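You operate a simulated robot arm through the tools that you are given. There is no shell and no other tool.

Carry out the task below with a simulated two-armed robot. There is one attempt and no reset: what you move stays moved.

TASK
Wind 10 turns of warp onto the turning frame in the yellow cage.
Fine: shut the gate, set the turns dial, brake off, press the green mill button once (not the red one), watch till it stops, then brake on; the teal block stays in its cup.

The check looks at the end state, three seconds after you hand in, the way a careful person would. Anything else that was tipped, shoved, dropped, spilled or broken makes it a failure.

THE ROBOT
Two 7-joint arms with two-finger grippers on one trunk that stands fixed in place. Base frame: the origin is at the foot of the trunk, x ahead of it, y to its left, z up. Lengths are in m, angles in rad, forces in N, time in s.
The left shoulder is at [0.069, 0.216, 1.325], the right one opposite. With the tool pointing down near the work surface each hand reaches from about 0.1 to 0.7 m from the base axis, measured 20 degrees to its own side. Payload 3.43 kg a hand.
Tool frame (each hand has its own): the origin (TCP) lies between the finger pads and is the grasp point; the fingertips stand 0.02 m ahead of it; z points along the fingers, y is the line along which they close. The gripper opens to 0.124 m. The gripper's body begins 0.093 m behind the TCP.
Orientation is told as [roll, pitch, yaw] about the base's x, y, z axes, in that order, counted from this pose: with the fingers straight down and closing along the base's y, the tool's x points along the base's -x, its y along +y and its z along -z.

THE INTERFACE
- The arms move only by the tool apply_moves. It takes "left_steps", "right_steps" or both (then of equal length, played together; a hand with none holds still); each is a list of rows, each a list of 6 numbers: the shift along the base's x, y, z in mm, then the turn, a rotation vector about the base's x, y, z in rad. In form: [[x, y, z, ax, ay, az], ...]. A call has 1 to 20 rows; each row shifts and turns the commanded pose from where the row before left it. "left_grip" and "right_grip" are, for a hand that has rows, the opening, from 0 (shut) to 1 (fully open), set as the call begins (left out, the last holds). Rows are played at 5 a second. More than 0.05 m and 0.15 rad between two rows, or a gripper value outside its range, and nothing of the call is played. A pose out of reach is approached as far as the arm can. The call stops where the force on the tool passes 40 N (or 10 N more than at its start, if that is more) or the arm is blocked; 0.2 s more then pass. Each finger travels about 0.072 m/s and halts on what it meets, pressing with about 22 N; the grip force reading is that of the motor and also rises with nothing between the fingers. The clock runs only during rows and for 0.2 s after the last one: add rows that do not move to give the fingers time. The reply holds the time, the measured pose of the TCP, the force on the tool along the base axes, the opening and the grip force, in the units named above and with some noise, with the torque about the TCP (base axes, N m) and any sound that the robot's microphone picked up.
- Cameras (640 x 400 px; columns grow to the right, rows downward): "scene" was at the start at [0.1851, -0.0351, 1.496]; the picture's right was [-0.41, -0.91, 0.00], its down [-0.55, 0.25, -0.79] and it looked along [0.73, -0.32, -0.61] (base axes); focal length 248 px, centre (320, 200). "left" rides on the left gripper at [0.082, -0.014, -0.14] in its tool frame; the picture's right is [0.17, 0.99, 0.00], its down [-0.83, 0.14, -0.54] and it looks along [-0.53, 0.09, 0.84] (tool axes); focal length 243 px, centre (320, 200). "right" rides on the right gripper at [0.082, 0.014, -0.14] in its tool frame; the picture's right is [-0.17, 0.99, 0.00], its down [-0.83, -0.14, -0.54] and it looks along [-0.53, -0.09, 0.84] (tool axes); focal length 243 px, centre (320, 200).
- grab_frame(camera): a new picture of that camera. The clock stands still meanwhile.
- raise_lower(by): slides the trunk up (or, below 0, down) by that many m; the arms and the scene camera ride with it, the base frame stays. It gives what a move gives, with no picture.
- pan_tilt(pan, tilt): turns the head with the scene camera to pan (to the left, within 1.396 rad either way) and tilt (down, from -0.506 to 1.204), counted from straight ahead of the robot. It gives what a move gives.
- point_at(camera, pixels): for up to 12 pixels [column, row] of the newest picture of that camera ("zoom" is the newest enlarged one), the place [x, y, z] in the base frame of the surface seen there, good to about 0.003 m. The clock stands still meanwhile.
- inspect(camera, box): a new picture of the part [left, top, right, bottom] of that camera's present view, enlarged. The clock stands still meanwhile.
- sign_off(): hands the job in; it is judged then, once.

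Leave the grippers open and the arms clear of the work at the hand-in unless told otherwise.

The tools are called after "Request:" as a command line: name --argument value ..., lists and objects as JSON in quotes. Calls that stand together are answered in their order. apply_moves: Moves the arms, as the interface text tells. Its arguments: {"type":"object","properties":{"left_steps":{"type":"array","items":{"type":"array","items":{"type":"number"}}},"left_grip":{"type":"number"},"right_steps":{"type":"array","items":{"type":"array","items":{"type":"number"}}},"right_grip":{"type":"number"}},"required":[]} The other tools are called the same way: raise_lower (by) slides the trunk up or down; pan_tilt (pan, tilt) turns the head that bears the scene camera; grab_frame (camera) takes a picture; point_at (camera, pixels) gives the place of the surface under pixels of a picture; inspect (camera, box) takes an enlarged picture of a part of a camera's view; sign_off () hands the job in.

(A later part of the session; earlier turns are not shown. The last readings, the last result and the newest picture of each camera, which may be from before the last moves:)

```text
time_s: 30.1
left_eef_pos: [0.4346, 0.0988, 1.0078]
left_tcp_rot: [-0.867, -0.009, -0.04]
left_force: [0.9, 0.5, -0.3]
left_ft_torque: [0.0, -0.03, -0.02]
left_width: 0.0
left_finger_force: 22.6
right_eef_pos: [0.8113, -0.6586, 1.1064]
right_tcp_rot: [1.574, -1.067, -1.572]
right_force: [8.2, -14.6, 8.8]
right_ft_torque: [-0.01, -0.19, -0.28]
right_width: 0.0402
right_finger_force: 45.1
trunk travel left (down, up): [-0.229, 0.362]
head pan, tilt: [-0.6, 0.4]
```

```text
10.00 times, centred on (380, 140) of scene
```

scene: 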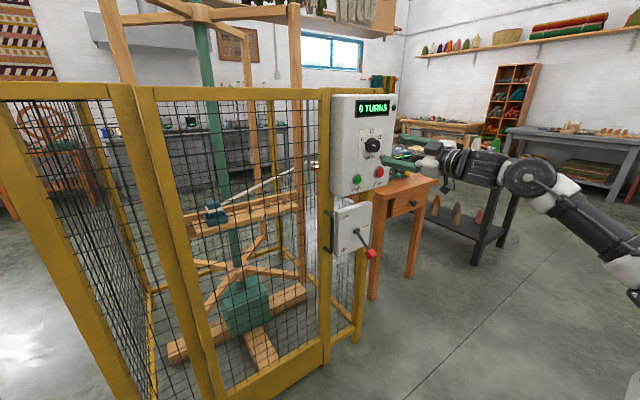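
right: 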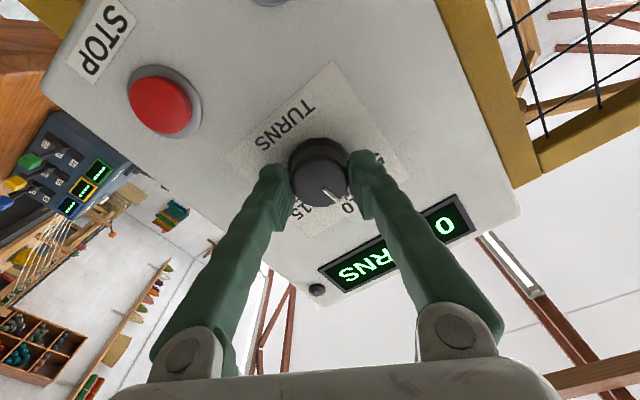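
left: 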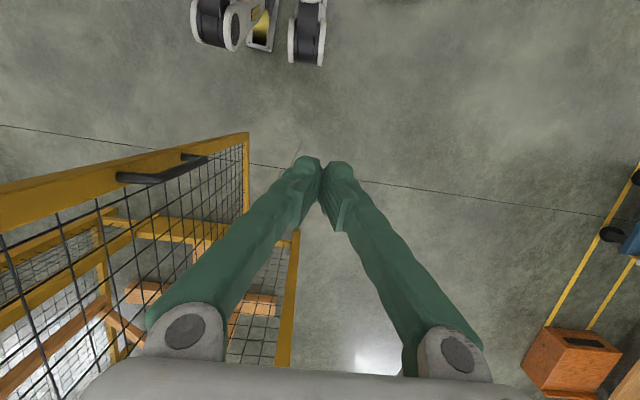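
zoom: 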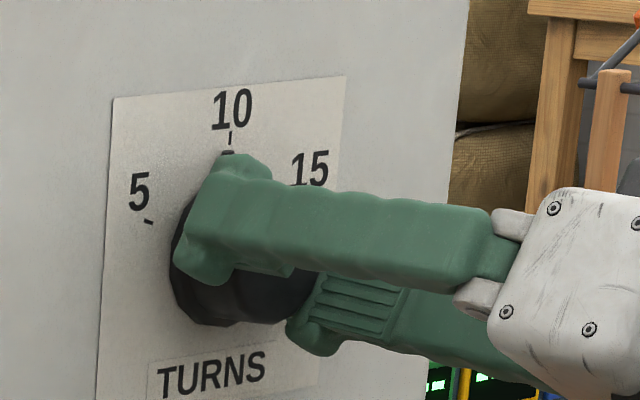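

The nose sits right under the "10" tick as far as visible. I'll open, back straight off, and measure it.

Request:
apply_moves --right_steps '[[0, 0, 0, 0, 0, 0], [0, 0, 0, 0, 0, 0], [0, 0, 0, 0, 0, 0], [-20, 0, 0, 0, 0, 0], [-20, 0, 0, 0, 0, 0], [-20, 0, 0, 0, 0, 0], [-15, 0, 0, 0, 0, 0]]' --right_grip 0.6

Request:
inspect --camera "scene" --box '[350, 120, 400, 165]'

Request:
inspect --camera "right" --box '[260, 90, 380, 190]'

```text
time_s: 31.7
left_eef_pos: [0.4348, 0.1007, 1.0084]
left_tcp_rot: [-0.868, -0.008, -0.04]
left_force: [-1.0, 0.0, 0.2]
left_ft_torque: [0.0, 0.0, -0.01]
left_width: 0.0
left_finger_force: 22.1
right_eef_pos: [0.7338, -0.657, 1.1065]
right_tcp_rot: [1.568, -1.07, -1.568]
right_force: [0.4, 0.0, -0.6]
right_ft_torque: [0.0, 0.01, -0.03]
right_width: 0.0744
right_finger_force: 0.1
trunk travel left (down, up): [-0.229, 0.362]
head pan, tilt: [-0.6, 0.4]
```

```text
8.89 times, centred on (375, 142) of scene
```

zoom: 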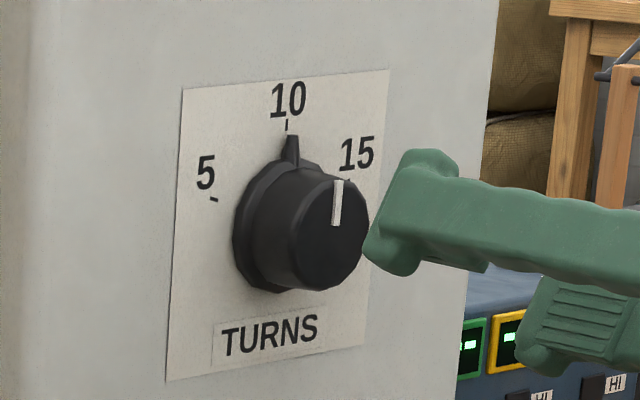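

```text
4.00 times, centred on (320, 140) of right
```

zoom: 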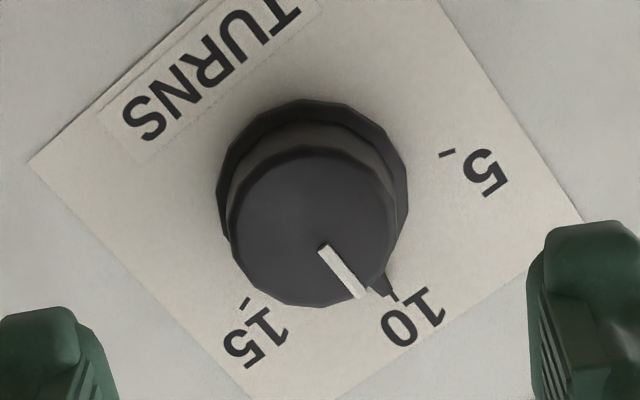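

From the left the nose appears slightly right of the tick (could be parallax, as the nose stands off the panel). Measuring ticks, nose tip and the white line.

Request:
point_at --camera "zoom" --pixels '[[447, 153], [245, 304], [395, 302], [385, 282], [393, 296], [322, 249], [360, 295], [400, 296], [225, 240], [398, 215], [310, 305], [310, 155]]'

Request:
inspect --camera "right" --box '[320, 130, 370, 175]'

```text
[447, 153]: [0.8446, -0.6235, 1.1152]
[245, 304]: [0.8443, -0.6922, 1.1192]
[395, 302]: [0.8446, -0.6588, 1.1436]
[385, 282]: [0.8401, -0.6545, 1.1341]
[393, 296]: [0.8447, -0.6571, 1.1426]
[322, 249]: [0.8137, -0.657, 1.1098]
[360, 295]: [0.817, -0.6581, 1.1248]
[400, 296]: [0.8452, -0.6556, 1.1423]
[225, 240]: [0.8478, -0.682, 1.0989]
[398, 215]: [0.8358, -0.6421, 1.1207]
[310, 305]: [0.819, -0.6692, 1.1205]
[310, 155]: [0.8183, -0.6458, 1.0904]
```

```text
8.89 times, centred on (345, 152) of right
```

zoom: 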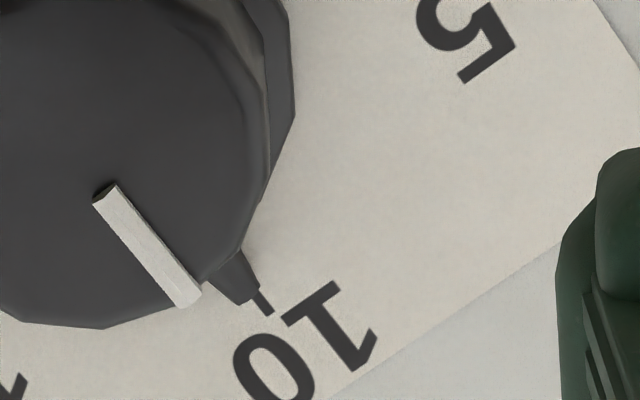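

From both views the nose lines up with the "10" tick (the remaining offset is parallax). Dial set to 10. Next is the brake: I'll retreat the right hand, un-rotate it, shut the fingers and lower the trunk 0.2 m to reach the lever from underneath.

Request:
apply_moves --right_steps '[[-25, 0, 0, 0, 0, 0], [-25, 0, 0, -0.125, 0, 0], [-15, 0, 0, -0.125, 0, 0], [0, 0, 0, -0.125, 0, 0], [0, 0, 0, -0.125, 0, 0]]' --right_grip 0

Request:
raise_lower --by -0.2

Request:
grab_frame --camera "scene"

Request:
grab_frame --camera "right"

```text
time_s: 32.9
left_eef_pos: [0.4335, 0.1001, 1.0083]
left_tcp_rot: [-0.87, -0.01, -0.04]
left_force: [-0.3, 0.1, 0.7]
left_ft_torque: [0.0, 0.02, 0.0]
left_width: 0.0
left_finger_force: 22.0
right_eef_pos: [0.6702, -0.6571, 1.1078]
right_tcp_rot: [-1.141, -1.57, 1.144]
right_force: [-0.1, 0.4, 0.4]
right_ft_torque: [-0.02, 0.0, 0.02]
right_width: 0.0
right_finger_force: 22.5
trunk travel left (down, up): [-0.229, 0.362]
head pan, tilt: [-0.6, 0.4]
```

```text
time_s: 35.0
left_eef_pos: [0.4458, 0.0999, 0.8073]
left_tcp_rot: [-0.871, 0.015, -0.042]
left_force: [-0.4, -0.4, 0.0]
left_ft_torque: [0.01, -0.03, 0.02]
left_width: 0.0001
left_finger_force: 22.1
right_eef_pos: [0.6684, -0.656, 0.9071]
right_tcp_rot: [1.114, -1.571, -1.113]
right_force: [-0.5, 0.5, -0.1]
right_ft_torque: [0.01, 0.05, -0.03]
right_width: 0.0
right_finger_force: 22.2
trunk travel left (down, up): [-0.029, 0.562]
head pan, tilt: [-0.6, 0.4]
```

```text
taken
```

scene: 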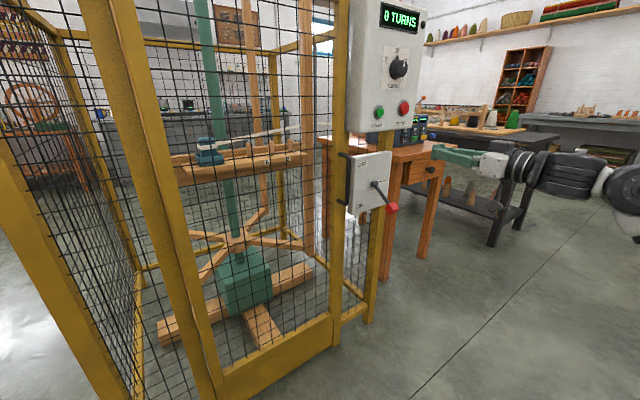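

```text
taken
```

right: 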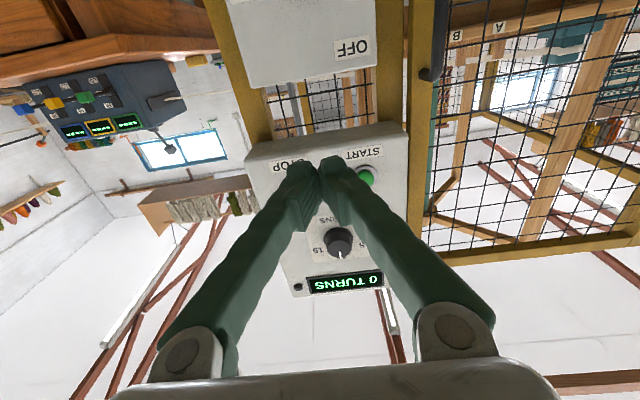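

Now measure the brake lever precisely from the scene camera (red knob near px 392,208, pivot near 375,185).

Request:
inspect --camera "scene" --box '[330, 140, 420, 225]'

Request:
point_at --camera "scene" --pixels '[[392, 208], [375, 185], [383, 196], [388, 211], [397, 205], [360, 160], [360, 206], [388, 155], [345, 180], [350, 160]]'

```text
4.71 times, centred on (375, 182) of scene
```

zoom: 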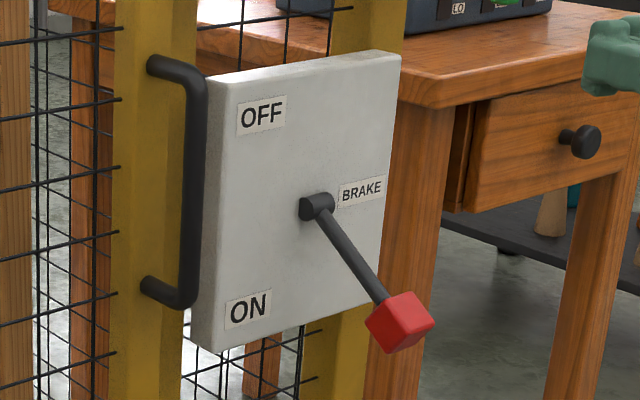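

```text
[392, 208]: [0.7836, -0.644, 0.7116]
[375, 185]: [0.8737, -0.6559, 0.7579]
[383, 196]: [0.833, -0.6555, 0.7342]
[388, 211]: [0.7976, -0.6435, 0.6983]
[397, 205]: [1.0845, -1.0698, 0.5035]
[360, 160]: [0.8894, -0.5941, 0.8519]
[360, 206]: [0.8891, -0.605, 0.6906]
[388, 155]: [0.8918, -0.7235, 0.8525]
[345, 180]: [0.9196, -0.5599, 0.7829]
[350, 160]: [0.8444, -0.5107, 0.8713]
```

Knob cube centre ≈(0.785,-0.655,0.71), bottom ≈0.695. I'll lower the closed fingers in front to z≈0.66, and then slide under the lever.

Request:
apply_moves --right_steps '[[0, 0, -40, 0, 0, 0], [0, 0, -40, 0, 0, 0], [0, 0, -40, 0, 0, 0], [0, 0, -40, 0, 0, 0], [0, 0, -45, 0, 0, 0], [0, 0, -42, 0, 0, 0], [0, 0, 0, 0, 0, 0]]'

Request:
grab_frame --camera "scene"

Request:
grab_frame --camera "right"

```text
time_s: 36.6
left_eef_pos: [0.4457, 0.1019, 0.8075]
left_tcp_rot: [-0.872, 0.015, -0.04]
left_force: [0.1, -0.1, 0.1]
left_ft_torque: [0.02, 0.0, 0.06]
left_width: 0.0002
left_finger_force: 21.7
right_eef_pos: [0.6708, -0.6577, 0.6589]
right_tcp_rot: [0.44, -1.569, -0.437]
right_force: [-0.6, 0.4, 0.5]
right_ft_torque: [0.04, -0.02, -0.02]
right_width: 0.0
right_finger_force: 22.1
trunk travel left (down, up): [-0.029, 0.562]
head pan, tilt: [-0.6, 0.4]
```

```text
taken
```

scene: 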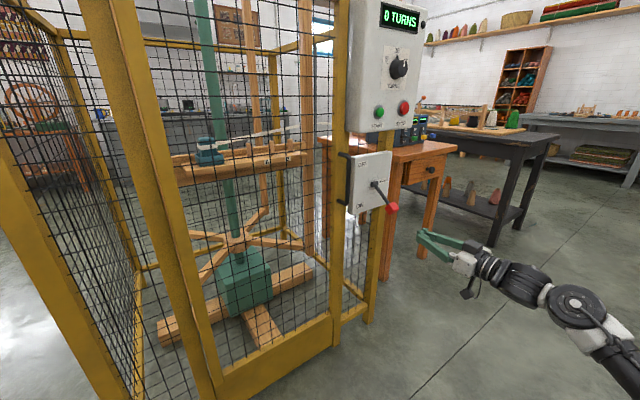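

```text
taken
```

right: 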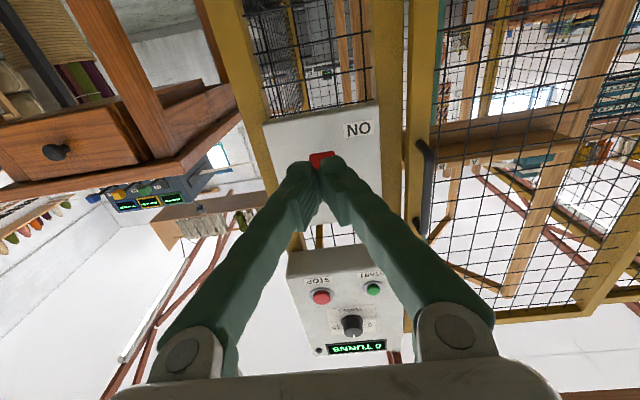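

Fingers are in line below the lever. Slide +x by 130 mm to go under the lever, then check.

Request:
apply_moves --right_steps '[[30, 0, 0, 0, 0, 0], [30, 0, 0, 0, 0, 0], [30, 0, 0, 0, 0, 0], [25, 0, 0, 0, 0, 0], [15, 0, 0, 0, 0, 0], [0, 0, 0, 0, 0, 0]]'

Request:
inspect --camera "scene" --box '[330, 140, 470, 265]'

```text
time_s: 38.0
left_eef_pos: [0.4461, 0.1, 0.8068]
left_tcp_rot: [-0.872, 0.014, -0.043]
left_force: [1.2, 0.4, -0.2]
left_ft_torque: [0.01, -0.06, 0.04]
left_width: 0.0001
left_finger_force: 21.7
right_eef_pos: [0.8015, -0.6567, 0.6591]
right_tcp_rot: [0.167, -1.569, -0.166]
right_force: [-0.4, 0.1, 0.1]
right_ft_torque: [0.01, 0.02, 0.0]
right_width: 0.0001
right_finger_force: 22.0
trunk travel left (down, up): [-0.029, 0.562]
head pan, tilt: [-0.6, 0.4]
```

```text
3.20 times, centred on (400, 202) of scene
```

zoom: 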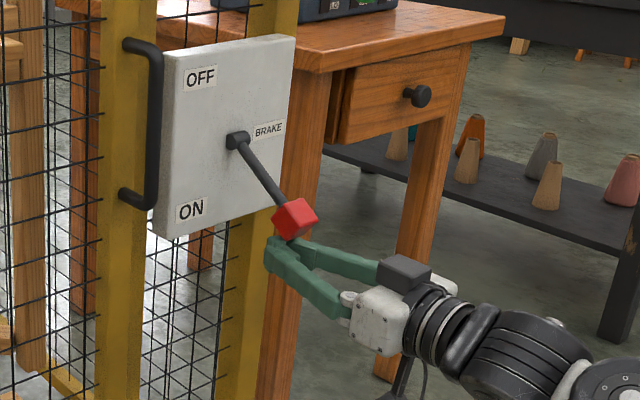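

The fingertips are right under the red knob. Now lift steadily by about 120 mm to throw the lever to OFF.

Request:
apply_moves --right_steps '[[0, 0, 12, 0, 0, 0], [0, 0, 12, 0, 0, 0], [0, 0, 12, 0, 0, 0], [0, 0, 12, 0, 0, 0], [0, 0, 12, 0, 0, 0], [0, 0, 12, 0, 0, 0], [0, 0, 12, 0, 0, 0], [0, 0, 12, 0, 0, 0], [0, 0, 12, 0, 0, 0], [0, 0, 12, 0, 0, 0]]'

Request:
inspect --camera "scene" --box '[330, 120, 470, 245]'

```text
time_s: 38.7
left_eef_pos: [0.4468, 0.1006, 0.807]
left_tcp_rot: [-0.869, 0.015, -0.042]
left_force: [-0.4, 0.2, 0.3]
left_ft_torque: [0.02, -0.02, 0.03]
left_width: 0.0
left_finger_force: 22.1
right_eef_pos: [0.7998, -0.6577, 0.6795]
right_tcp_rot: [0.369, -1.563, -0.367]
right_force: [0.0, 0.4, -1.4]
right_ft_torque: [0.0, -0.03, -0.02]
right_width: 0.0
right_finger_force: 34.1
trunk travel left (down, up): [-0.029, 0.562]
head pan, tilt: [-0.6, 0.4]
stopped in row 3 (right hand): the force on the tool passed its limit at 55 N (the readings are from after the stop); the commanded pose is now the measured one
```

```text
3.20 times, centred on (400, 182) of scene
```

zoom: 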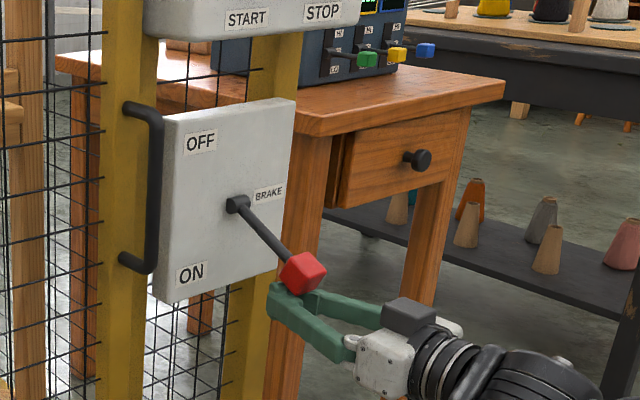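

The push hit 55 N on contact at speed; the lever stayed put. I'll retry slowly and along the lever's own arc (up and slightly outward).

Request:
apply_moves --right_steps '[[-1, 0, 3, 0, 0, 0], [-1, 0, 3, 0, 0, 0], [-1, 0, 3, 0, 0, 0], [-1, 0, 3, 0, 0, 0], [-1, 0, 3, 0, 0, 0], [-1, 0, 3, 0, 0, 0], [-1, 0, 3, 0, 0, 0], [-1, 0, 3, 0, 0, 0], [-1, 0, 4, 0, 0, 0], [-1, 0, 4, 0, 0, 0]]'

Request:
inspect --camera "scene" --box '[330, 120, 470, 245]'

```text
time_s: 40.9
left_eef_pos: [0.4462, 0.1001, 0.8074]
left_tcp_rot: [-0.87, 0.017, -0.043]
left_force: [0.1, 0.3, 0.7]
left_ft_torque: [-0.01, -0.01, 0.03]
left_width: 0.0
left_finger_force: 22.1
right_eef_pos: [0.7901, -0.6584, 0.7134]
right_tcp_rot: [0.344, -1.564, -0.342]
right_force: [-0.2, 0.6, -0.7]
right_ft_torque: [0.0, -0.03, -0.02]
right_width: 0.0
right_finger_force: 35.0
trunk travel left (down, up): [-0.029, 0.562]
head pan, tilt: [-0.6, 0.4]
```

```text
3.20 times, centred on (400, 182) of scene
```

zoom: 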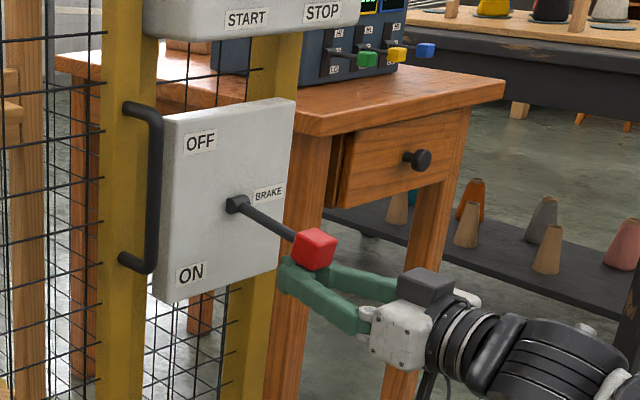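

The lever is moving freely now. Continue lifting slowly.

Request:
apply_moves --right_steps '[[0, 0, 5, 0, 0, 0], [0, 0, 5, 0, 0, 0], [0, 0, 5, 0, 0, 0], [0, 0, 5, 0, 0, 0], [0, 0, 5, 0, 0, 0], [1, 0, 5, 0, 0, 0], [1, 0, 5, 0, 0, 0], [1, 0, 5, 0, 0, 0], [1, 0, 5, 0, 0, 0], [1, 0, 5, 0, 0, 0], [1, 0, 5, 0, 0, 0], [1, 0, 5, 0, 0, 0]]'

Request:
inspect --camera "scene" --box '[330, 120, 470, 245]'

```text
time_s: 43.5
left_eef_pos: [0.4458, 0.1, 0.807]
left_tcp_rot: [-0.87, 0.015, -0.043]
left_force: [0.3, -0.2, 0.4]
left_ft_torque: [0.03, 0.02, 0.02]
left_width: 0.0001
left_finger_force: 22.1
right_eef_pos: [0.7966, -0.6564, 0.7728]
right_tcp_rot: [0.348, -1.565, -0.346]
right_force: [0.0, -0.5, 0.7]
right_ft_torque: [0.02, 0.01, -0.01]
right_width: 0.0001
right_finger_force: 34.4
trunk travel left (down, up): [-0.029, 0.562]
head pan, tilt: [-0.6, 0.4]
```

```text
3.20 times, centred on (400, 182) of scene
```

zoom: 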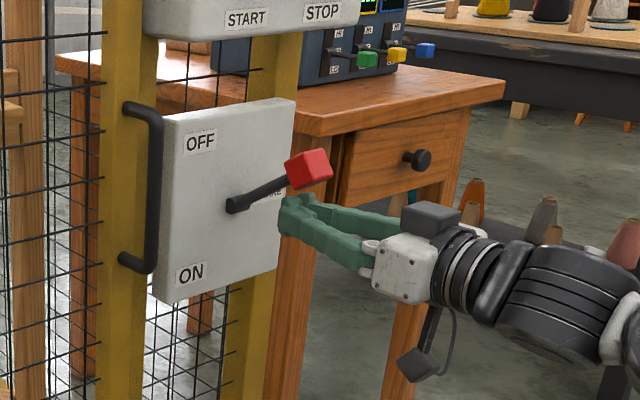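

The lever has snapped up well above the fingers. I'll nudge further to confirm that it's at its OFF stop.

Request:
apply_moves --right_steps '[[0, 0, 4, 0, 0, 0], [0, 0, 4, 0, 0, 0], [0, 0, 4, 0, 0, 0], [0, 0, 3, 0, 0, 0], [0, 0, 3, 0, 0, 0], [0, 0, 3, 0, 0, 0]]'

Request:
inspect --camera "scene" --box '[330, 120, 470, 245]'

Request:
point_at --camera "zoom" --pixels '[[308, 165], [240, 204], [265, 192]]'

```text
time_s: 44.9
left_eef_pos: [0.4483, 0.0992, 0.806]
left_tcp_rot: [-0.867, 0.019, -0.042]
left_force: [-0.6, -0.2, -0.2]
left_ft_torque: [-0.03, -0.01, -0.05]
left_width: 0.0002
left_finger_force: 22.3
right_eef_pos: [0.8001, -0.6566, 0.7864]
right_tcp_rot: [0.294, -1.55, -0.289]
right_force: [9.1, 0.9, -22.3]
right_ft_torque: [-0.07, 0.21, -0.02]
right_width: 0.0064
right_finger_force: 34.0
trunk travel left (down, up): [-0.029, 0.562]
head pan, tilt: [-0.6, 0.4]
```

```text
3.20 times, centred on (400, 182) of scene
```

zoom: 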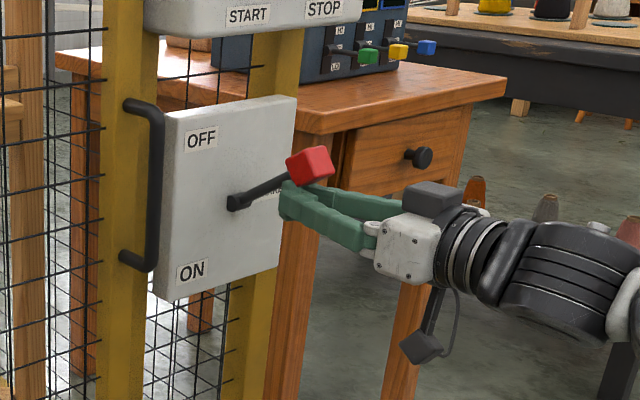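

```text
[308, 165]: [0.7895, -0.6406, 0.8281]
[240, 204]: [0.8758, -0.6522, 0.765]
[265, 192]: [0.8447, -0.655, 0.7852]
```

The lever resists at its upper stop (about +36°, OFF). I'll drop slightly, retreat, then rise to stand off before the green START button.

Request:
apply_moves --right_steps '[[0, 0, -10, 0, 0, 0], [0, 0, -15, 0, 0, 0], [-30, 0, 0, 0, 0, 0], [-40, 0, 0, 0, 0, 0], [-40, 0, 0, 0, 0, 0], [-30, 0, 0, 0, 0, 0], [0, 10, 40, 0, 0, 0], [0, 10, 40, 0, 0, 0], [0, 10, 40, 0, 0, 0], [0, 10, 40, 0, 0, 0], [0, 10, 40, 0, 0, 0], [0, 6, 40, 0, 0, 0]]'

Request:
grab_frame --camera "right"

Request:
inspect --camera "scene" --box '[330, 0, 450, 230]'

```text
time_s: 47.5
left_eef_pos: [0.4451, 0.0998, 0.8073]
left_tcp_rot: [-0.872, 0.015, -0.041]
left_force: [0.5, 0.4, 0.1]
left_ft_torque: [-0.02, 0.0, -0.01]
left_width: 0.0
left_finger_force: 22.1
right_eef_pos: [0.6578, -0.6, 1.01]
right_tcp_rot: [0.334, -1.565, -0.331]
right_force: [0.3, -0.1, 0.2]
right_ft_torque: [-0.01, 0.02, -0.02]
right_width: 0.0
right_finger_force: 34.5
trunk travel left (down, up): [-0.029, 0.562]
head pan, tilt: [-0.6, 0.4]
```

```text
taken
```

right: 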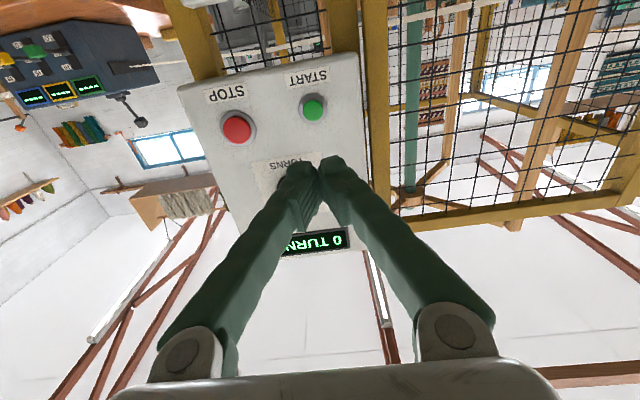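

```text
1.74 times, centred on (390, 115) of scene
```

zoom: 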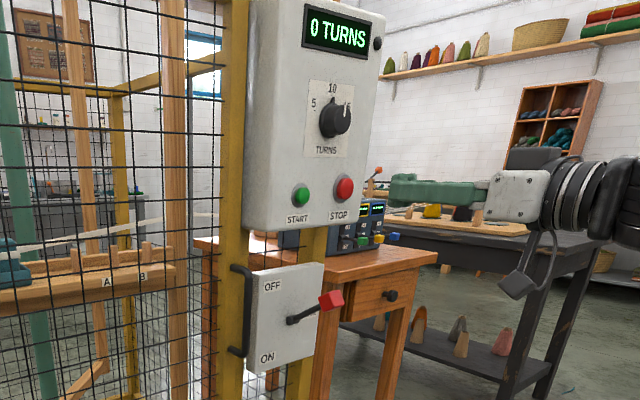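

Lever stays up at OFF, display "0 TURNS". Measure the green button (right px 313,107) exactly.

Request:
point_at --camera "right" --pixels '[[313, 107], [313, 102], [313, 112], [307, 107], [319, 107], [237, 128], [329, 105], [297, 110]]'

Request:
point_at --camera "zoom" --pixels '[[301, 195], [345, 187], [297, 195], [305, 195]]'

```text
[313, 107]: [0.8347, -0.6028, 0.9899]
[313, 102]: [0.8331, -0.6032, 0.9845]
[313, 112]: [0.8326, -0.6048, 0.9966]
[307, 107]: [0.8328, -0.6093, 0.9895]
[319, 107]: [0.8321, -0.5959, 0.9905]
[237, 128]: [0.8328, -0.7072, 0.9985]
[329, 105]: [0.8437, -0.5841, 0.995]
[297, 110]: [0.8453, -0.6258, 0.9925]
```

```text
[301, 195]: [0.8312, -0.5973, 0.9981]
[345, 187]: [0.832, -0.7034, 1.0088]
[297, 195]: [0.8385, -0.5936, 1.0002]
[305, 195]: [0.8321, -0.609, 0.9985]
```

Green cap centre ≈(0.832,-0.602,0.997). Align and approach to about 12 mm from it.

Request:
apply_moves --right_steps '[[30, -1, -7, 0, 0, 0], [35, -1, -6, 0, 0, 0], [35, 0, 0, 0, 0, 0], [30, 0, 0, 0, 0, 0], [10, 0, 0, 0, 0, 0], [0, 0, 0, 0, 0, 0]]'

Request:
inspect --camera "scene" --box '[340, 70, 450, 150]'

Request:
inspect --camera "right" --box '[220, 50, 420, 230]'

```text
time_s: 48.9
left_eef_pos: [0.4458, 0.1002, 0.8077]
left_tcp_rot: [-0.872, 0.015, -0.043]
left_force: [-0.1, 0.2, -0.5]
left_ft_torque: [0.01, -0.01, -0.02]
left_width: 0.0
left_finger_force: 22.0
right_eef_pos: [0.7978, -0.6024, 0.9971]
right_tcp_rot: [0.413, -1.564, -0.413]
right_force: [0.6, 0.1, 0.6]
right_ft_torque: [0.02, 0.01, 0.0]
right_width: 0.0001
right_finger_force: 34.5
trunk travel left (down, up): [-0.029, 0.562]
head pan, tilt: [-0.6, 0.4]
```

```text
5.00 times, centred on (395, 110) of scene
```

zoom: 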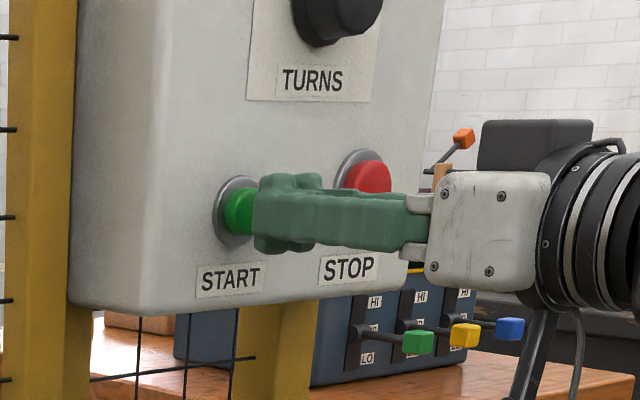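

```text
2.22 times, centred on (320, 140) of right
```

zoom: 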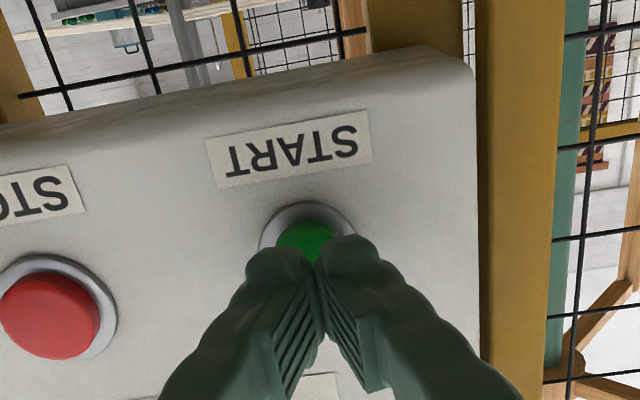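

Aligned with the green button, well clear of the red. Press slowly straight in.

Request:
apply_moves --right_steps '[[4, 0, 0, 0, 0, 0], [4, 0, 0, 0, 0, 0], [3, 0, 0, 0, 0, 0], [3, 0, 0, 0, 0, 0], [2, 0, 0, 0, 0, 0], [2, 0, 0, 0, 0, 0]]'

Request:
inspect --camera "scene" --box '[340, 0, 450, 150]'

```text
time_s: 50.3
left_eef_pos: [0.4455, 0.1, 0.8079]
left_tcp_rot: [-0.871, 0.014, -0.042]
left_force: [0.8, 1.1, 0.4]
left_ft_torque: [0.02, -0.03, -0.03]
left_width: 0.0001
left_finger_force: 21.4
right_eef_pos: [0.8136, -0.6027, 0.9968]
right_tcp_rot: [0.366, -1.562, -0.365]
right_force: [-0.3, 0.1, 0.0]
right_ft_torque: [-0.03, -0.01, 0.0]
right_width: 0.0
right_finger_force: 34.4
trunk travel left (down, up): [-0.029, 0.562]
head pan, tilt: [-0.6, 0.4]
```

```text
2.67 times, centred on (395, 75) of scene
```

zoom: 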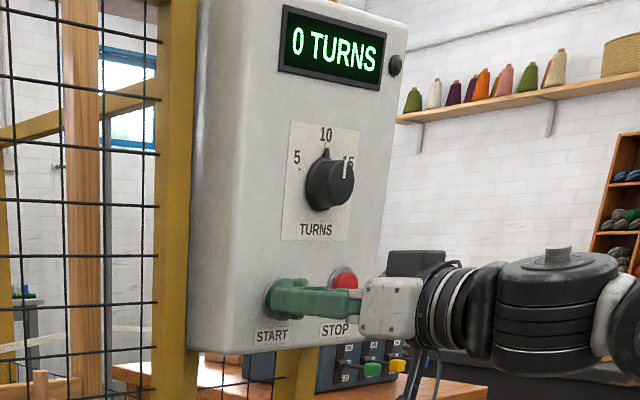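

No contact force yet and no sound. Continue inward in small steps.

Request:
apply_moves --right_steps '[[2, 0, 0, 0, 0, 0], [2, 0, 0, 0, 0, 0], [2, 0, 0, 0, 0, 0], [2, 0, 0, 0, 0, 0]]'

Request:
inspect --camera "scene" --box '[340, 0, 450, 150]'

```text
time_s: 51.3
left_eef_pos: [0.4461, 0.1006, 0.8062]
left_tcp_rot: [-0.87, 0.017, -0.042]
left_force: [-0.7, -0.3, 0.1]
left_ft_torque: [-0.03, 0.01, 0.01]
left_width: 0.0
left_finger_force: 22.2
right_eef_pos: [0.822, -0.6032, 0.9954]
right_tcp_rot: [0.362, -1.564, -0.364]
right_force: [-1.7, 0.2, -0.9]
right_ft_torque: [0.01, 0.0, -0.05]
right_width: 0.0003
right_finger_force: 34.1
trunk travel left (down, up): [-0.029, 0.562]
head pan, tilt: [-0.6, 0.4]
heard: click
```

```text
2.67 times, centred on (395, 75) of scene
```

zoom: 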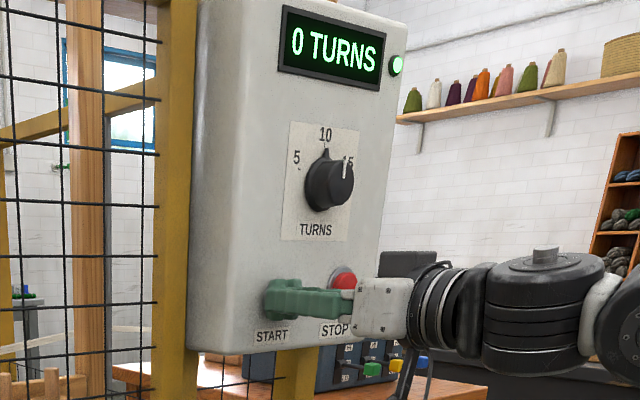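

A click was heard and the run lamp turned green. I'll pull straight back now, and wait while watching the mill.

Request:
apply_moves --right_steps '[[-10, 0, 0, 0, 0, 0], [-25, 0, 0, 0, 0, 0], [-35, 0, 0, 0, 0, 0], [-40, 0, 0, 0, 0, 0], [-40, 0, 0, 0, 0, 0], [0, 0, 0, 0, 0, 0]]'

Request:
grab_frame --camera "scene"

```text
time_s: 52.7
left_eef_pos: [0.4462, 0.1001, 0.8071]
left_tcp_rot: [-0.871, 0.016, -0.042]
left_force: [0.9, 0.7, 0.5]
left_ft_torque: [0.0, 0.01, -0.01]
left_width: 0.0
left_finger_force: 22.1
right_eef_pos: [0.6724, -0.6025, 0.9955]
right_tcp_rot: [0.364, -1.564, -0.36]
right_force: [1.0, 0.1, -0.2]
right_ft_torque: [0.03, 0.01, 0.02]
right_width: 0.0001
right_finger_force: 34.4
trunk travel left (down, up): [-0.029, 0.562]
head pan, tilt: [-0.6, 0.4]
```

```text
taken
```

scene: 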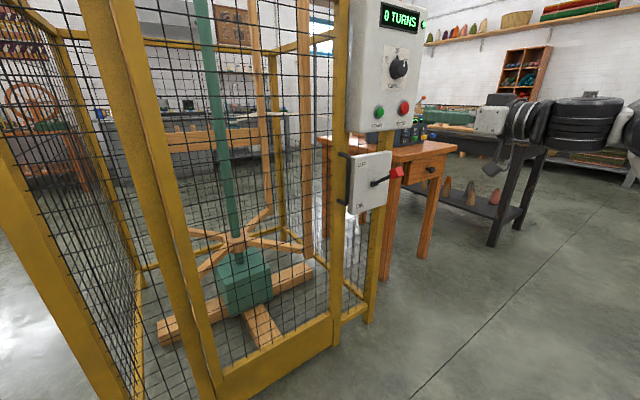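

The frame is turning. While it runs I'll move the right hand to a stand-off in front of and above the brake lever (not touching), then keep watching the display.

Request:
apply_moves --right_steps '[[0, -10, -20, 0, 0, 0], [0, -15, -30, 0, 0, 0], [0, -15, -30, 0, 0, 0], [0, -14, -20, 0, 0, 0], [0, 0, 0, 0, 0, 0], [0, 0, 0, 0, 0, 0], [0, 0, 0, 0, 0, 0], [0, 0, 0, 0, 0, 0], [0, 0, 0, 0, 0, 0], [0, 0, 0, 0, 0, 0]]'

Request:
grab_frame --camera "scene"

Request:
inspect --camera "scene" --box '[340, 0, 450, 60]'

```text
time_s: 54.9
left_eef_pos: [0.4462, 0.0997, 0.8076]
left_tcp_rot: [-0.87, 0.014, -0.041]
left_force: [-1.2, 0.3, 0.7]
left_ft_torque: [-0.04, -0.02, 0.0]
left_width: 0.0001
left_finger_force: 21.9
right_eef_pos: [0.6741, -0.657, 0.8961]
right_tcp_rot: [0.364, -1.563, -0.361]
right_force: [-0.2, -0.3, -0.1]
right_ft_torque: [0.05, -0.04, 0.0]
right_width: 0.0003
right_finger_force: 34.6
trunk travel left (down, up): [-0.029, 0.562]
head pan, tilt: [-0.6, 0.4]
```

```text
taken
```

scene: 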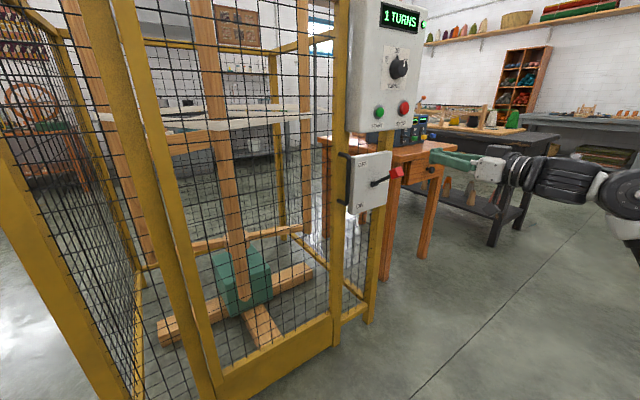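

```text
5.82 times, centred on (395, 30) of scene
```

zoom: 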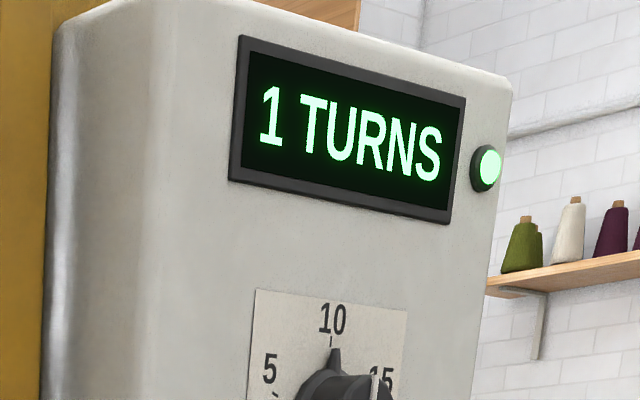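

Display reads "1 TURNS" with lamp lit. Wait with both hands still.

Request:
apply_moves --right_steps '[[0, 0, 0, 0, 0, 0], [0, 0, 0, 0, 0, 0], [0, 0, 0, 0, 0, 0], [0, 0, 0, 0, 0, 0], [0, 0, 0, 0, 0, 0], [0, 0, 0, 0, 0, 0], [0, 0, 0, 0, 0, 0], [0, 0, 0, 0, 0, 0], [0, 0, 0, 0, 0, 0], [0, 0, 0, 0, 0, 0], [0, 0, 0, 0, 0, 0], [0, 0, 0, 0, 0, 0], [0, 0, 0, 0, 0, 0], [0, 0, 0, 0, 0, 0], [0, 0, 0, 0, 0, 0], [0, 0, 0, 0, 0, 0], [0, 0, 0, 0, 0, 0], [0, 0, 0, 0, 0, 0], [0, 0, 0, 0, 0, 0], [0, 0, 0, 0, 0, 0]]'

Request:
grab_frame --camera "scene"

Request:
inspect --camera "scene" --box '[340, 0, 450, 60]'

```text
time_s: 59.1
left_eef_pos: [0.4455, 0.1015, 0.8082]
left_tcp_rot: [-0.872, 0.016, -0.043]
left_force: [0.1, -0.3, -0.8]
left_ft_torque: [0.02, -0.02, 0.01]
left_width: 0.0001
left_finger_force: 22.2
right_eef_pos: [0.673, -0.6564, 0.8961]
right_tcp_rot: [0.368, -1.563, -0.367]
right_force: [-0.4, 1.3, 0.7]
right_ft_torque: [-0.01, 0.02, -0.01]
right_width: 0.0
right_finger_force: 34.6
trunk travel left (down, up): [-0.029, 0.562]
head pan, tilt: [-0.6, 0.4]
```

```text
taken
```

scene: 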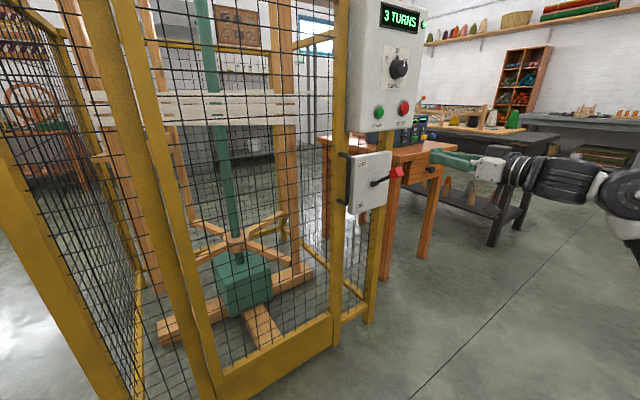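

```text
5.82 times, centred on (395, 30) of scene
```

zoom: 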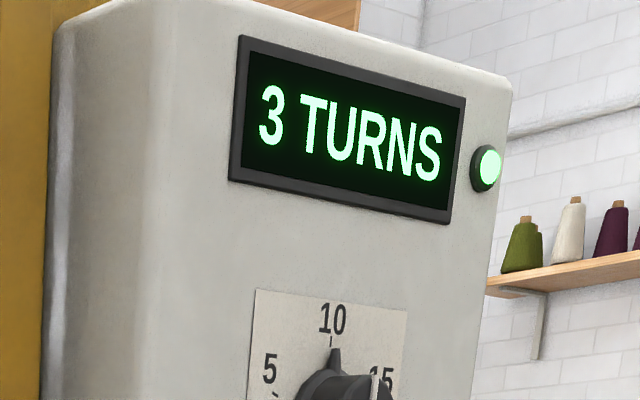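

"3 TURNS", lamp lit, winding steadily. Keep waiting.

Request:
apply_moves --right_steps '[[0, 0, 0, 0, 0, 0], [0, 0, 0, 0, 0, 0], [0, 0, 0, 0, 0, 0], [0, 0, 0, 0, 0, 0], [0, 0, 0, 0, 0, 0], [0, 0, 0, 0, 0, 0], [0, 0, 0, 0, 0, 0], [0, 0, 0, 0, 0, 0], [0, 0, 0, 0, 0, 0], [0, 0, 0, 0, 0, 0], [0, 0, 0, 0, 0, 0], [0, 0, 0, 0, 0, 0], [0, 0, 0, 0, 0, 0], [0, 0, 0, 0, 0, 0], [0, 0, 0, 0, 0, 0], [0, 0, 0, 0, 0, 0], [0, 0, 0, 0, 0, 0], [0, 0, 0, 0, 0, 0], [0, 0, 0, 0, 0, 0], [0, 0, 0, 0, 0, 0]]'

Request:
apply_moves --right_steps '[[0, 0, 0, 0, 0, 0], [0, 0, 0, 0, 0, 0], [0, 0, 0, 0, 0, 0], [0, 0, 0, 0, 0, 0], [0, 0, 0, 0, 0, 0], [0, 0, 0, 0, 0, 0], [0, 0, 0, 0, 0, 0], [0, 0, 0, 0, 0, 0], [0, 0, 0, 0, 0, 0], [0, 0, 0, 0, 0, 0], [0, 0, 0, 0, 0, 0], [0, 0, 0, 0, 0, 0], [0, 0, 0, 0, 0, 0], [0, 0, 0, 0, 0, 0], [0, 0, 0, 0, 0, 0], [0, 0, 0, 0, 0, 0], [0, 0, 0, 0, 0, 0], [0, 0, 0, 0, 0, 0], [0, 0, 0, 0, 0, 0], [0, 0, 0, 0, 0, 0]]'

Request:
grab_frame --camera "scene"

Request:
inspect --camera "scene" --box '[340, 0, 450, 60]'

```text
time_s: 63.3
left_eef_pos: [0.4467, 0.0988, 0.8065]
left_tcp_rot: [-0.87, 0.015, -0.041]
left_force: [-0.4, 0.4, 0.1]
left_ft_torque: [0.03, 0.01, 0.01]
left_width: 0.0
left_finger_force: 22.1
right_eef_pos: [0.6727, -0.6564, 0.895]
right_tcp_rot: [0.366, -1.564, -0.366]
right_force: [-0.3, -0.5, 1.4]
right_ft_torque: [-0.02, -0.01, -0.01]
right_width: 0.0002
right_finger_force: 34.6
trunk travel left (down, up): [-0.029, 0.562]
head pan, tilt: [-0.6, 0.4]
```

```text
time_s: 67.5
left_eef_pos: [0.4466, 0.1003, 0.8074]
left_tcp_rot: [-0.871, 0.016, -0.041]
left_force: [-0.5, 0.7, -0.4]
left_ft_torque: [0.03, 0.05, -0.02]
left_width: 0.0
left_finger_force: 21.5
right_eef_pos: [0.6723, -0.6563, 0.8954]
right_tcp_rot: [0.363, -1.564, -0.363]
right_force: [0.8, 0.5, 0.5]
right_ft_torque: [-0.01, -0.01, 0.01]
right_width: 0.0
right_finger_force: 34.3
trunk travel left (down, up): [-0.029, 0.562]
head pan, tilt: [-0.6, 0.4]
```

```text
taken
```

scene: 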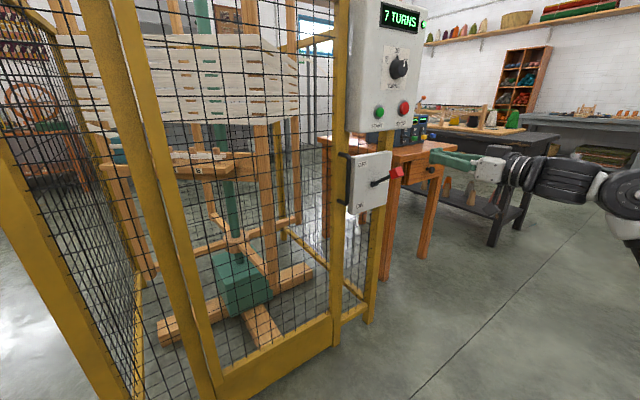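

```text
5.82 times, centred on (395, 30) of scene
```

zoom: 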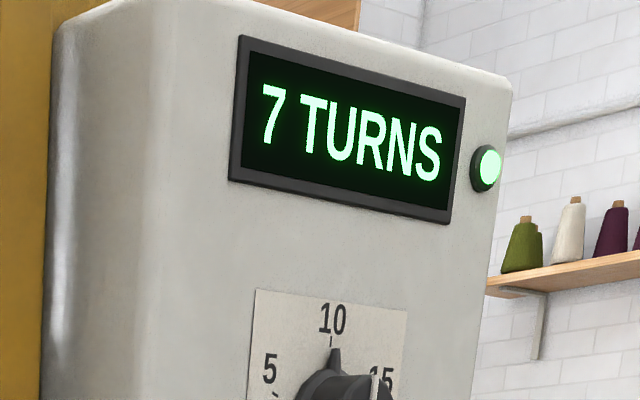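

"7 TURNS". Roughly 6 more seconds; keep waiting.

Request:
apply_moves --right_steps '[[0, 0, 0, 0, 0, 0], [0, 0, 0, 0, 0, 0], [0, 0, 0, 0, 0, 0], [0, 0, 0, 0, 0, 0], [0, 0, 0, 0, 0, 0], [0, 0, 0, 0, 0, 0], [0, 0, 0, 0, 0, 0], [0, 0, 0, 0, 0, 0], [0, 0, 0, 0, 0, 0], [0, 0, 0, 0, 0, 0], [0, 0, 0, 0, 0, 0], [0, 0, 0, 0, 0, 0], [0, 0, 0, 0, 0, 0], [0, 0, 0, 0, 0, 0], [0, 0, 0, 0, 0, 0], [0, 0, 0, 0, 0, 0], [0, 0, 0, 0, 0, 0], [0, 0, 0, 0, 0, 0], [0, 0, 0, 0, 0, 0], [0, 0, 0, 0, 0, 0]]'

Request:
apply_moves --right_steps '[[0, 0, 0, 0, 0, 0], [0, 0, 0, 0, 0, 0], [0, 0, 0, 0, 0, 0], [0, 0, 0, 0, 0, 0], [0, 0, 0, 0, 0, 0], [0, 0, 0, 0, 0, 0], [0, 0, 0, 0, 0, 0], [0, 0, 0, 0, 0, 0], [0, 0, 0, 0, 0, 0], [0, 0, 0, 0, 0, 0], [0, 0, 0, 0, 0, 0], [0, 0, 0, 0, 0, 0], [0, 0, 0, 0, 0, 0], [0, 0, 0, 0, 0, 0], [0, 0, 0, 0, 0, 0]]'

Request:
grab_frame --camera "scene"

Request:
inspect --camera "scene" --box '[340, 0, 450, 60]'

```text
time_s: 71.7
left_eef_pos: [0.4461, 0.101, 0.8065]
left_tcp_rot: [-0.869, 0.016, -0.043]
left_force: [0.6, 0.1, 0.9]
left_ft_torque: [-0.03, -0.02, -0.01]
left_width: 0.0002
left_finger_force: 21.7
right_eef_pos: [0.6735, -0.657, 0.8972]
right_tcp_rot: [0.368, -1.563, -0.367]
right_force: [-0.6, -0.2, -0.4]
right_ft_torque: [-0.01, 0.0, 0.0]
right_width: 0.0001
right_finger_force: 34.4
trunk travel left (down, up): [-0.029, 0.562]
head pan, tilt: [-0.6, 0.4]
```

```text
time_s: 74.9
left_eef_pos: [0.4467, 0.1009, 0.8077]
left_tcp_rot: [-0.87, 0.014, -0.042]
left_force: [-0.6, -0.2, 0.1]
left_ft_torque: [0.01, -0.04, 0.0]
left_width: 0.0
left_finger_force: 22.2
right_eef_pos: [0.673, -0.6567, 0.8965]
right_tcp_rot: [0.369, -1.563, -0.365]
right_force: [0.5, 0.4, -0.4]
right_ft_torque: [0.0, -0.01, 0.03]
right_width: 0.0002
right_finger_force: 34.3
trunk travel left (down, up): [-0.029, 0.562]
head pan, tilt: [-0.6, 0.4]
```

```text
taken
```

scene: 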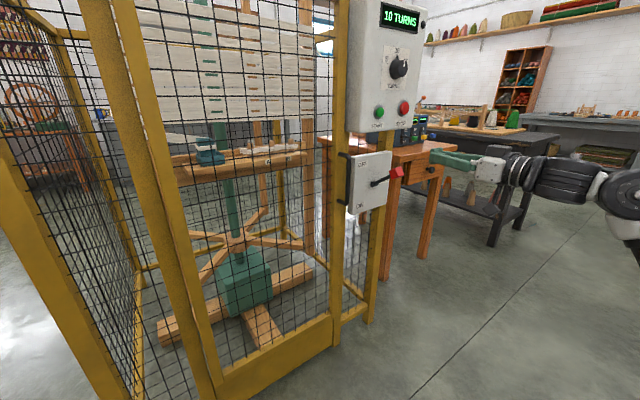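

```text
5.82 times, centred on (395, 30) of scene
```

zoom: 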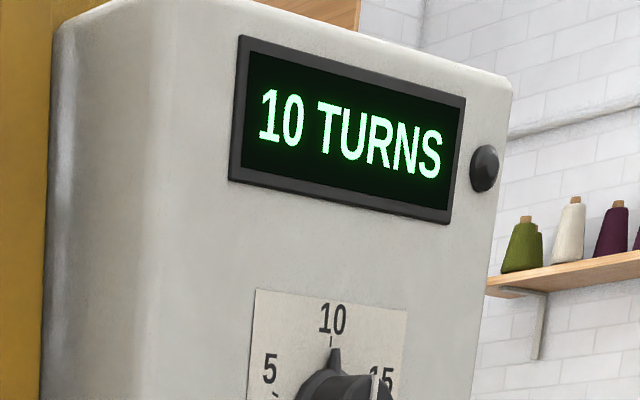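

"10 TURNS", the run lamp is out. I'll check that the frame is at rest and the teal block is in its cup, and slide the closed fingers over the brake lever.

Request:
apply_moves --right_steps '[[20, 0, 0, 0, 0, 0], [25, 0, 0, 0, 0, 0], [25, 0, 0, 0, 0, 0], [25, 0, 0, 0, 0, 0], [20, 0, 0, 0, 0, 0], [10, 0, 0, 0, 0, 0], [0, 0, 0, 0, 0, 0]]'

Request:
inspect --camera "scene" --box '[140, 100, 320, 280]'

Request:
inspect --camera "scene" --box '[330, 110, 470, 235]'

```text
time_s: 76.5
left_eef_pos: [0.4454, 0.1, 0.8073]
left_tcp_rot: [-0.871, 0.015, -0.041]
left_force: [0.0, 0.2, 0.1]
left_ft_torque: [0.01, 0.0, 0.02]
left_width: 0.0
left_finger_force: 22.3
right_eef_pos: [0.7978, -0.6564, 0.8973]
right_tcp_rot: [0.328, -1.565, -0.327]
right_force: [0.5, -0.3, -0.3]
right_ft_torque: [0.02, 0.02, -0.03]
right_width: 0.0
right_finger_force: 34.3
trunk travel left (down, up): [-0.029, 0.562]
head pan, tilt: [-0.6, 0.4]
```

```text
2.22 times, centred on (230, 190) of scene
```

zoom: 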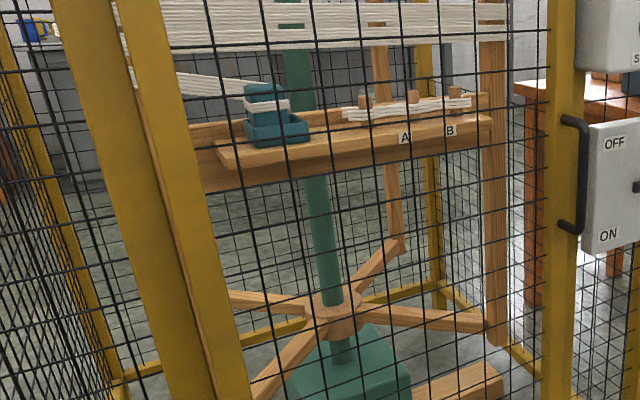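

```text
3.20 times, centred on (400, 172) of scene
```

zoom: 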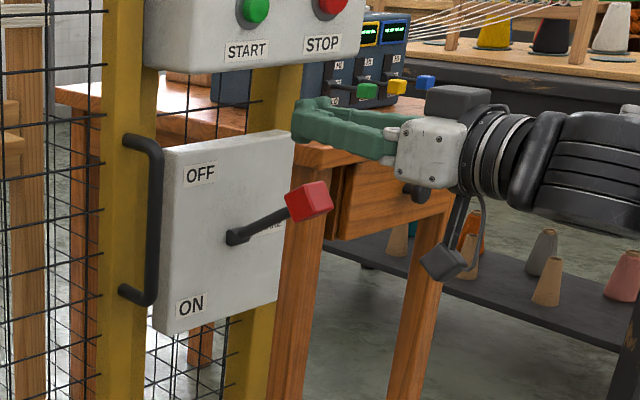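

The teal block sits in its cup, the frame is at rest, and the fingers are above the lever. Press down slowly: approach first, then continue on the lever.

Request:
apply_moves --right_steps '[[0, 0, -10, 0, 0, 0], [0, 0, -10, 0, 0, 0], [0, 0, -6, 0, 0, 0], [0, 0, -3, 0, 0, 0], [0, 0, -3, 0, 0, 0], [0, 0, -3, 0, 0, 0], [0, 0, -3, 0, 0, 0], [-1, 0, -3, 0, 0, 0], [-1, 0, -3, 0, 0, 0], [-1, 0, -4, 0, 0, 0], [-1, 0, -4, 0, 0, 0], [-1, 0, -4, 0, 0, 0], [-1, 0, -4, 0, 0, 0], [0, 0, -4, 0, 0, 0], [0, 0, -4, 0, 0, 0], [0, 0, -4, 0, 0, 0]]'

Request:
inspect --camera "scene" --box '[330, 110, 470, 235]'

```text
time_s: 79.9
left_eef_pos: [0.4455, 0.1, 0.807]
left_tcp_rot: [-0.87, 0.016, -0.041]
left_force: [0.3, 0.5, -0.2]
left_ft_torque: [0.0, -0.01, -0.03]
left_width: 0.0
left_finger_force: 21.9
right_eef_pos: [0.7906, -0.6564, 0.8239]
right_tcp_rot: [0.302, -1.561, -0.302]
right_force: [-1.6, 0.0, 1.4]
right_ft_torque: [-0.01, 0.03, -0.05]
right_width: 0.0001
right_finger_force: 34.2
trunk travel left (down, up): [-0.029, 0.562]
head pan, tilt: [-0.6, 0.4]
```

```text
3.20 times, centred on (400, 172) of scene
```

zoom: 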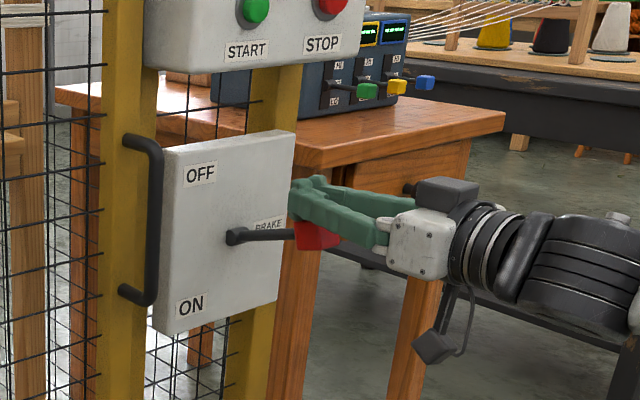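

The lever is going down with the fingers. Continue slowly to the ON stop.

Request:
apply_moves --right_steps '[[0, 0, -4, 0, 0, 0], [0, 0, -5, 0, 0, 0], [0, 0, -5, 0, 0, 0], [0, 0, -5, 0, 0, 0], [0, 0, -5, 0, 0, 0], [1, 0, -5, 0, 0, 0], [1, 0, -5, 0, 0, 0], [1, 0, -5, 0, 0, 0], [1, 0, -5, 0, 0, 0], [1, 0, -5, 0, 0, 0], [1, 0, -5, 0, 0, 0], [1, 0, -4, 0, 0, 0], [1, 0, -4, 0, 0, 0], [0, 0, -4, 0, 0, 0], [0, 0, -4, 0, 0, 0], [0, 0, -3, 0, 0, 0], [0, 0, -3, 0, 0, 0]]'

Request:
inspect --camera "scene" --box '[330, 110, 470, 235]'

```text
time_s: 83.5
left_eef_pos: [0.4467, 0.0997, 0.8077]
left_tcp_rot: [-0.872, 0.015, -0.041]
left_force: [0.3, 0.1, 0.3]
left_ft_torque: [-0.01, -0.05, 0.03]
left_width: 0.0
left_finger_force: 22.1
right_eef_pos: [0.8003, -0.6569, 0.7489]
right_tcp_rot: [0.316, -1.564, -0.314]
right_force: [0.4, 0.2, 0.2]
right_ft_torque: [-0.02, 0.04, -0.01]
right_width: 0.0
right_finger_force: 34.3
trunk travel left (down, up): [-0.029, 0.562]
head pan, tilt: [-0.6, 0.4]
```

```text
3.20 times, centred on (400, 172) of scene
```

zoom: 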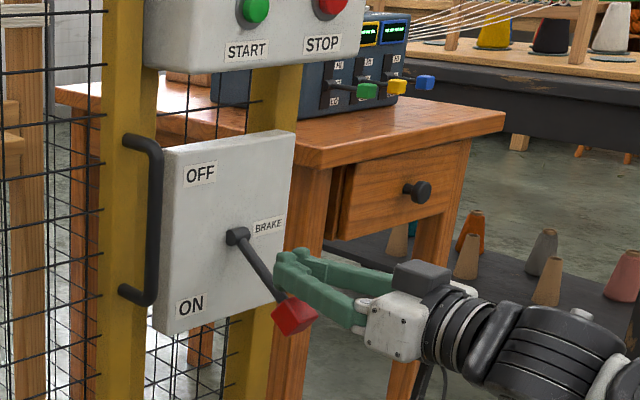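

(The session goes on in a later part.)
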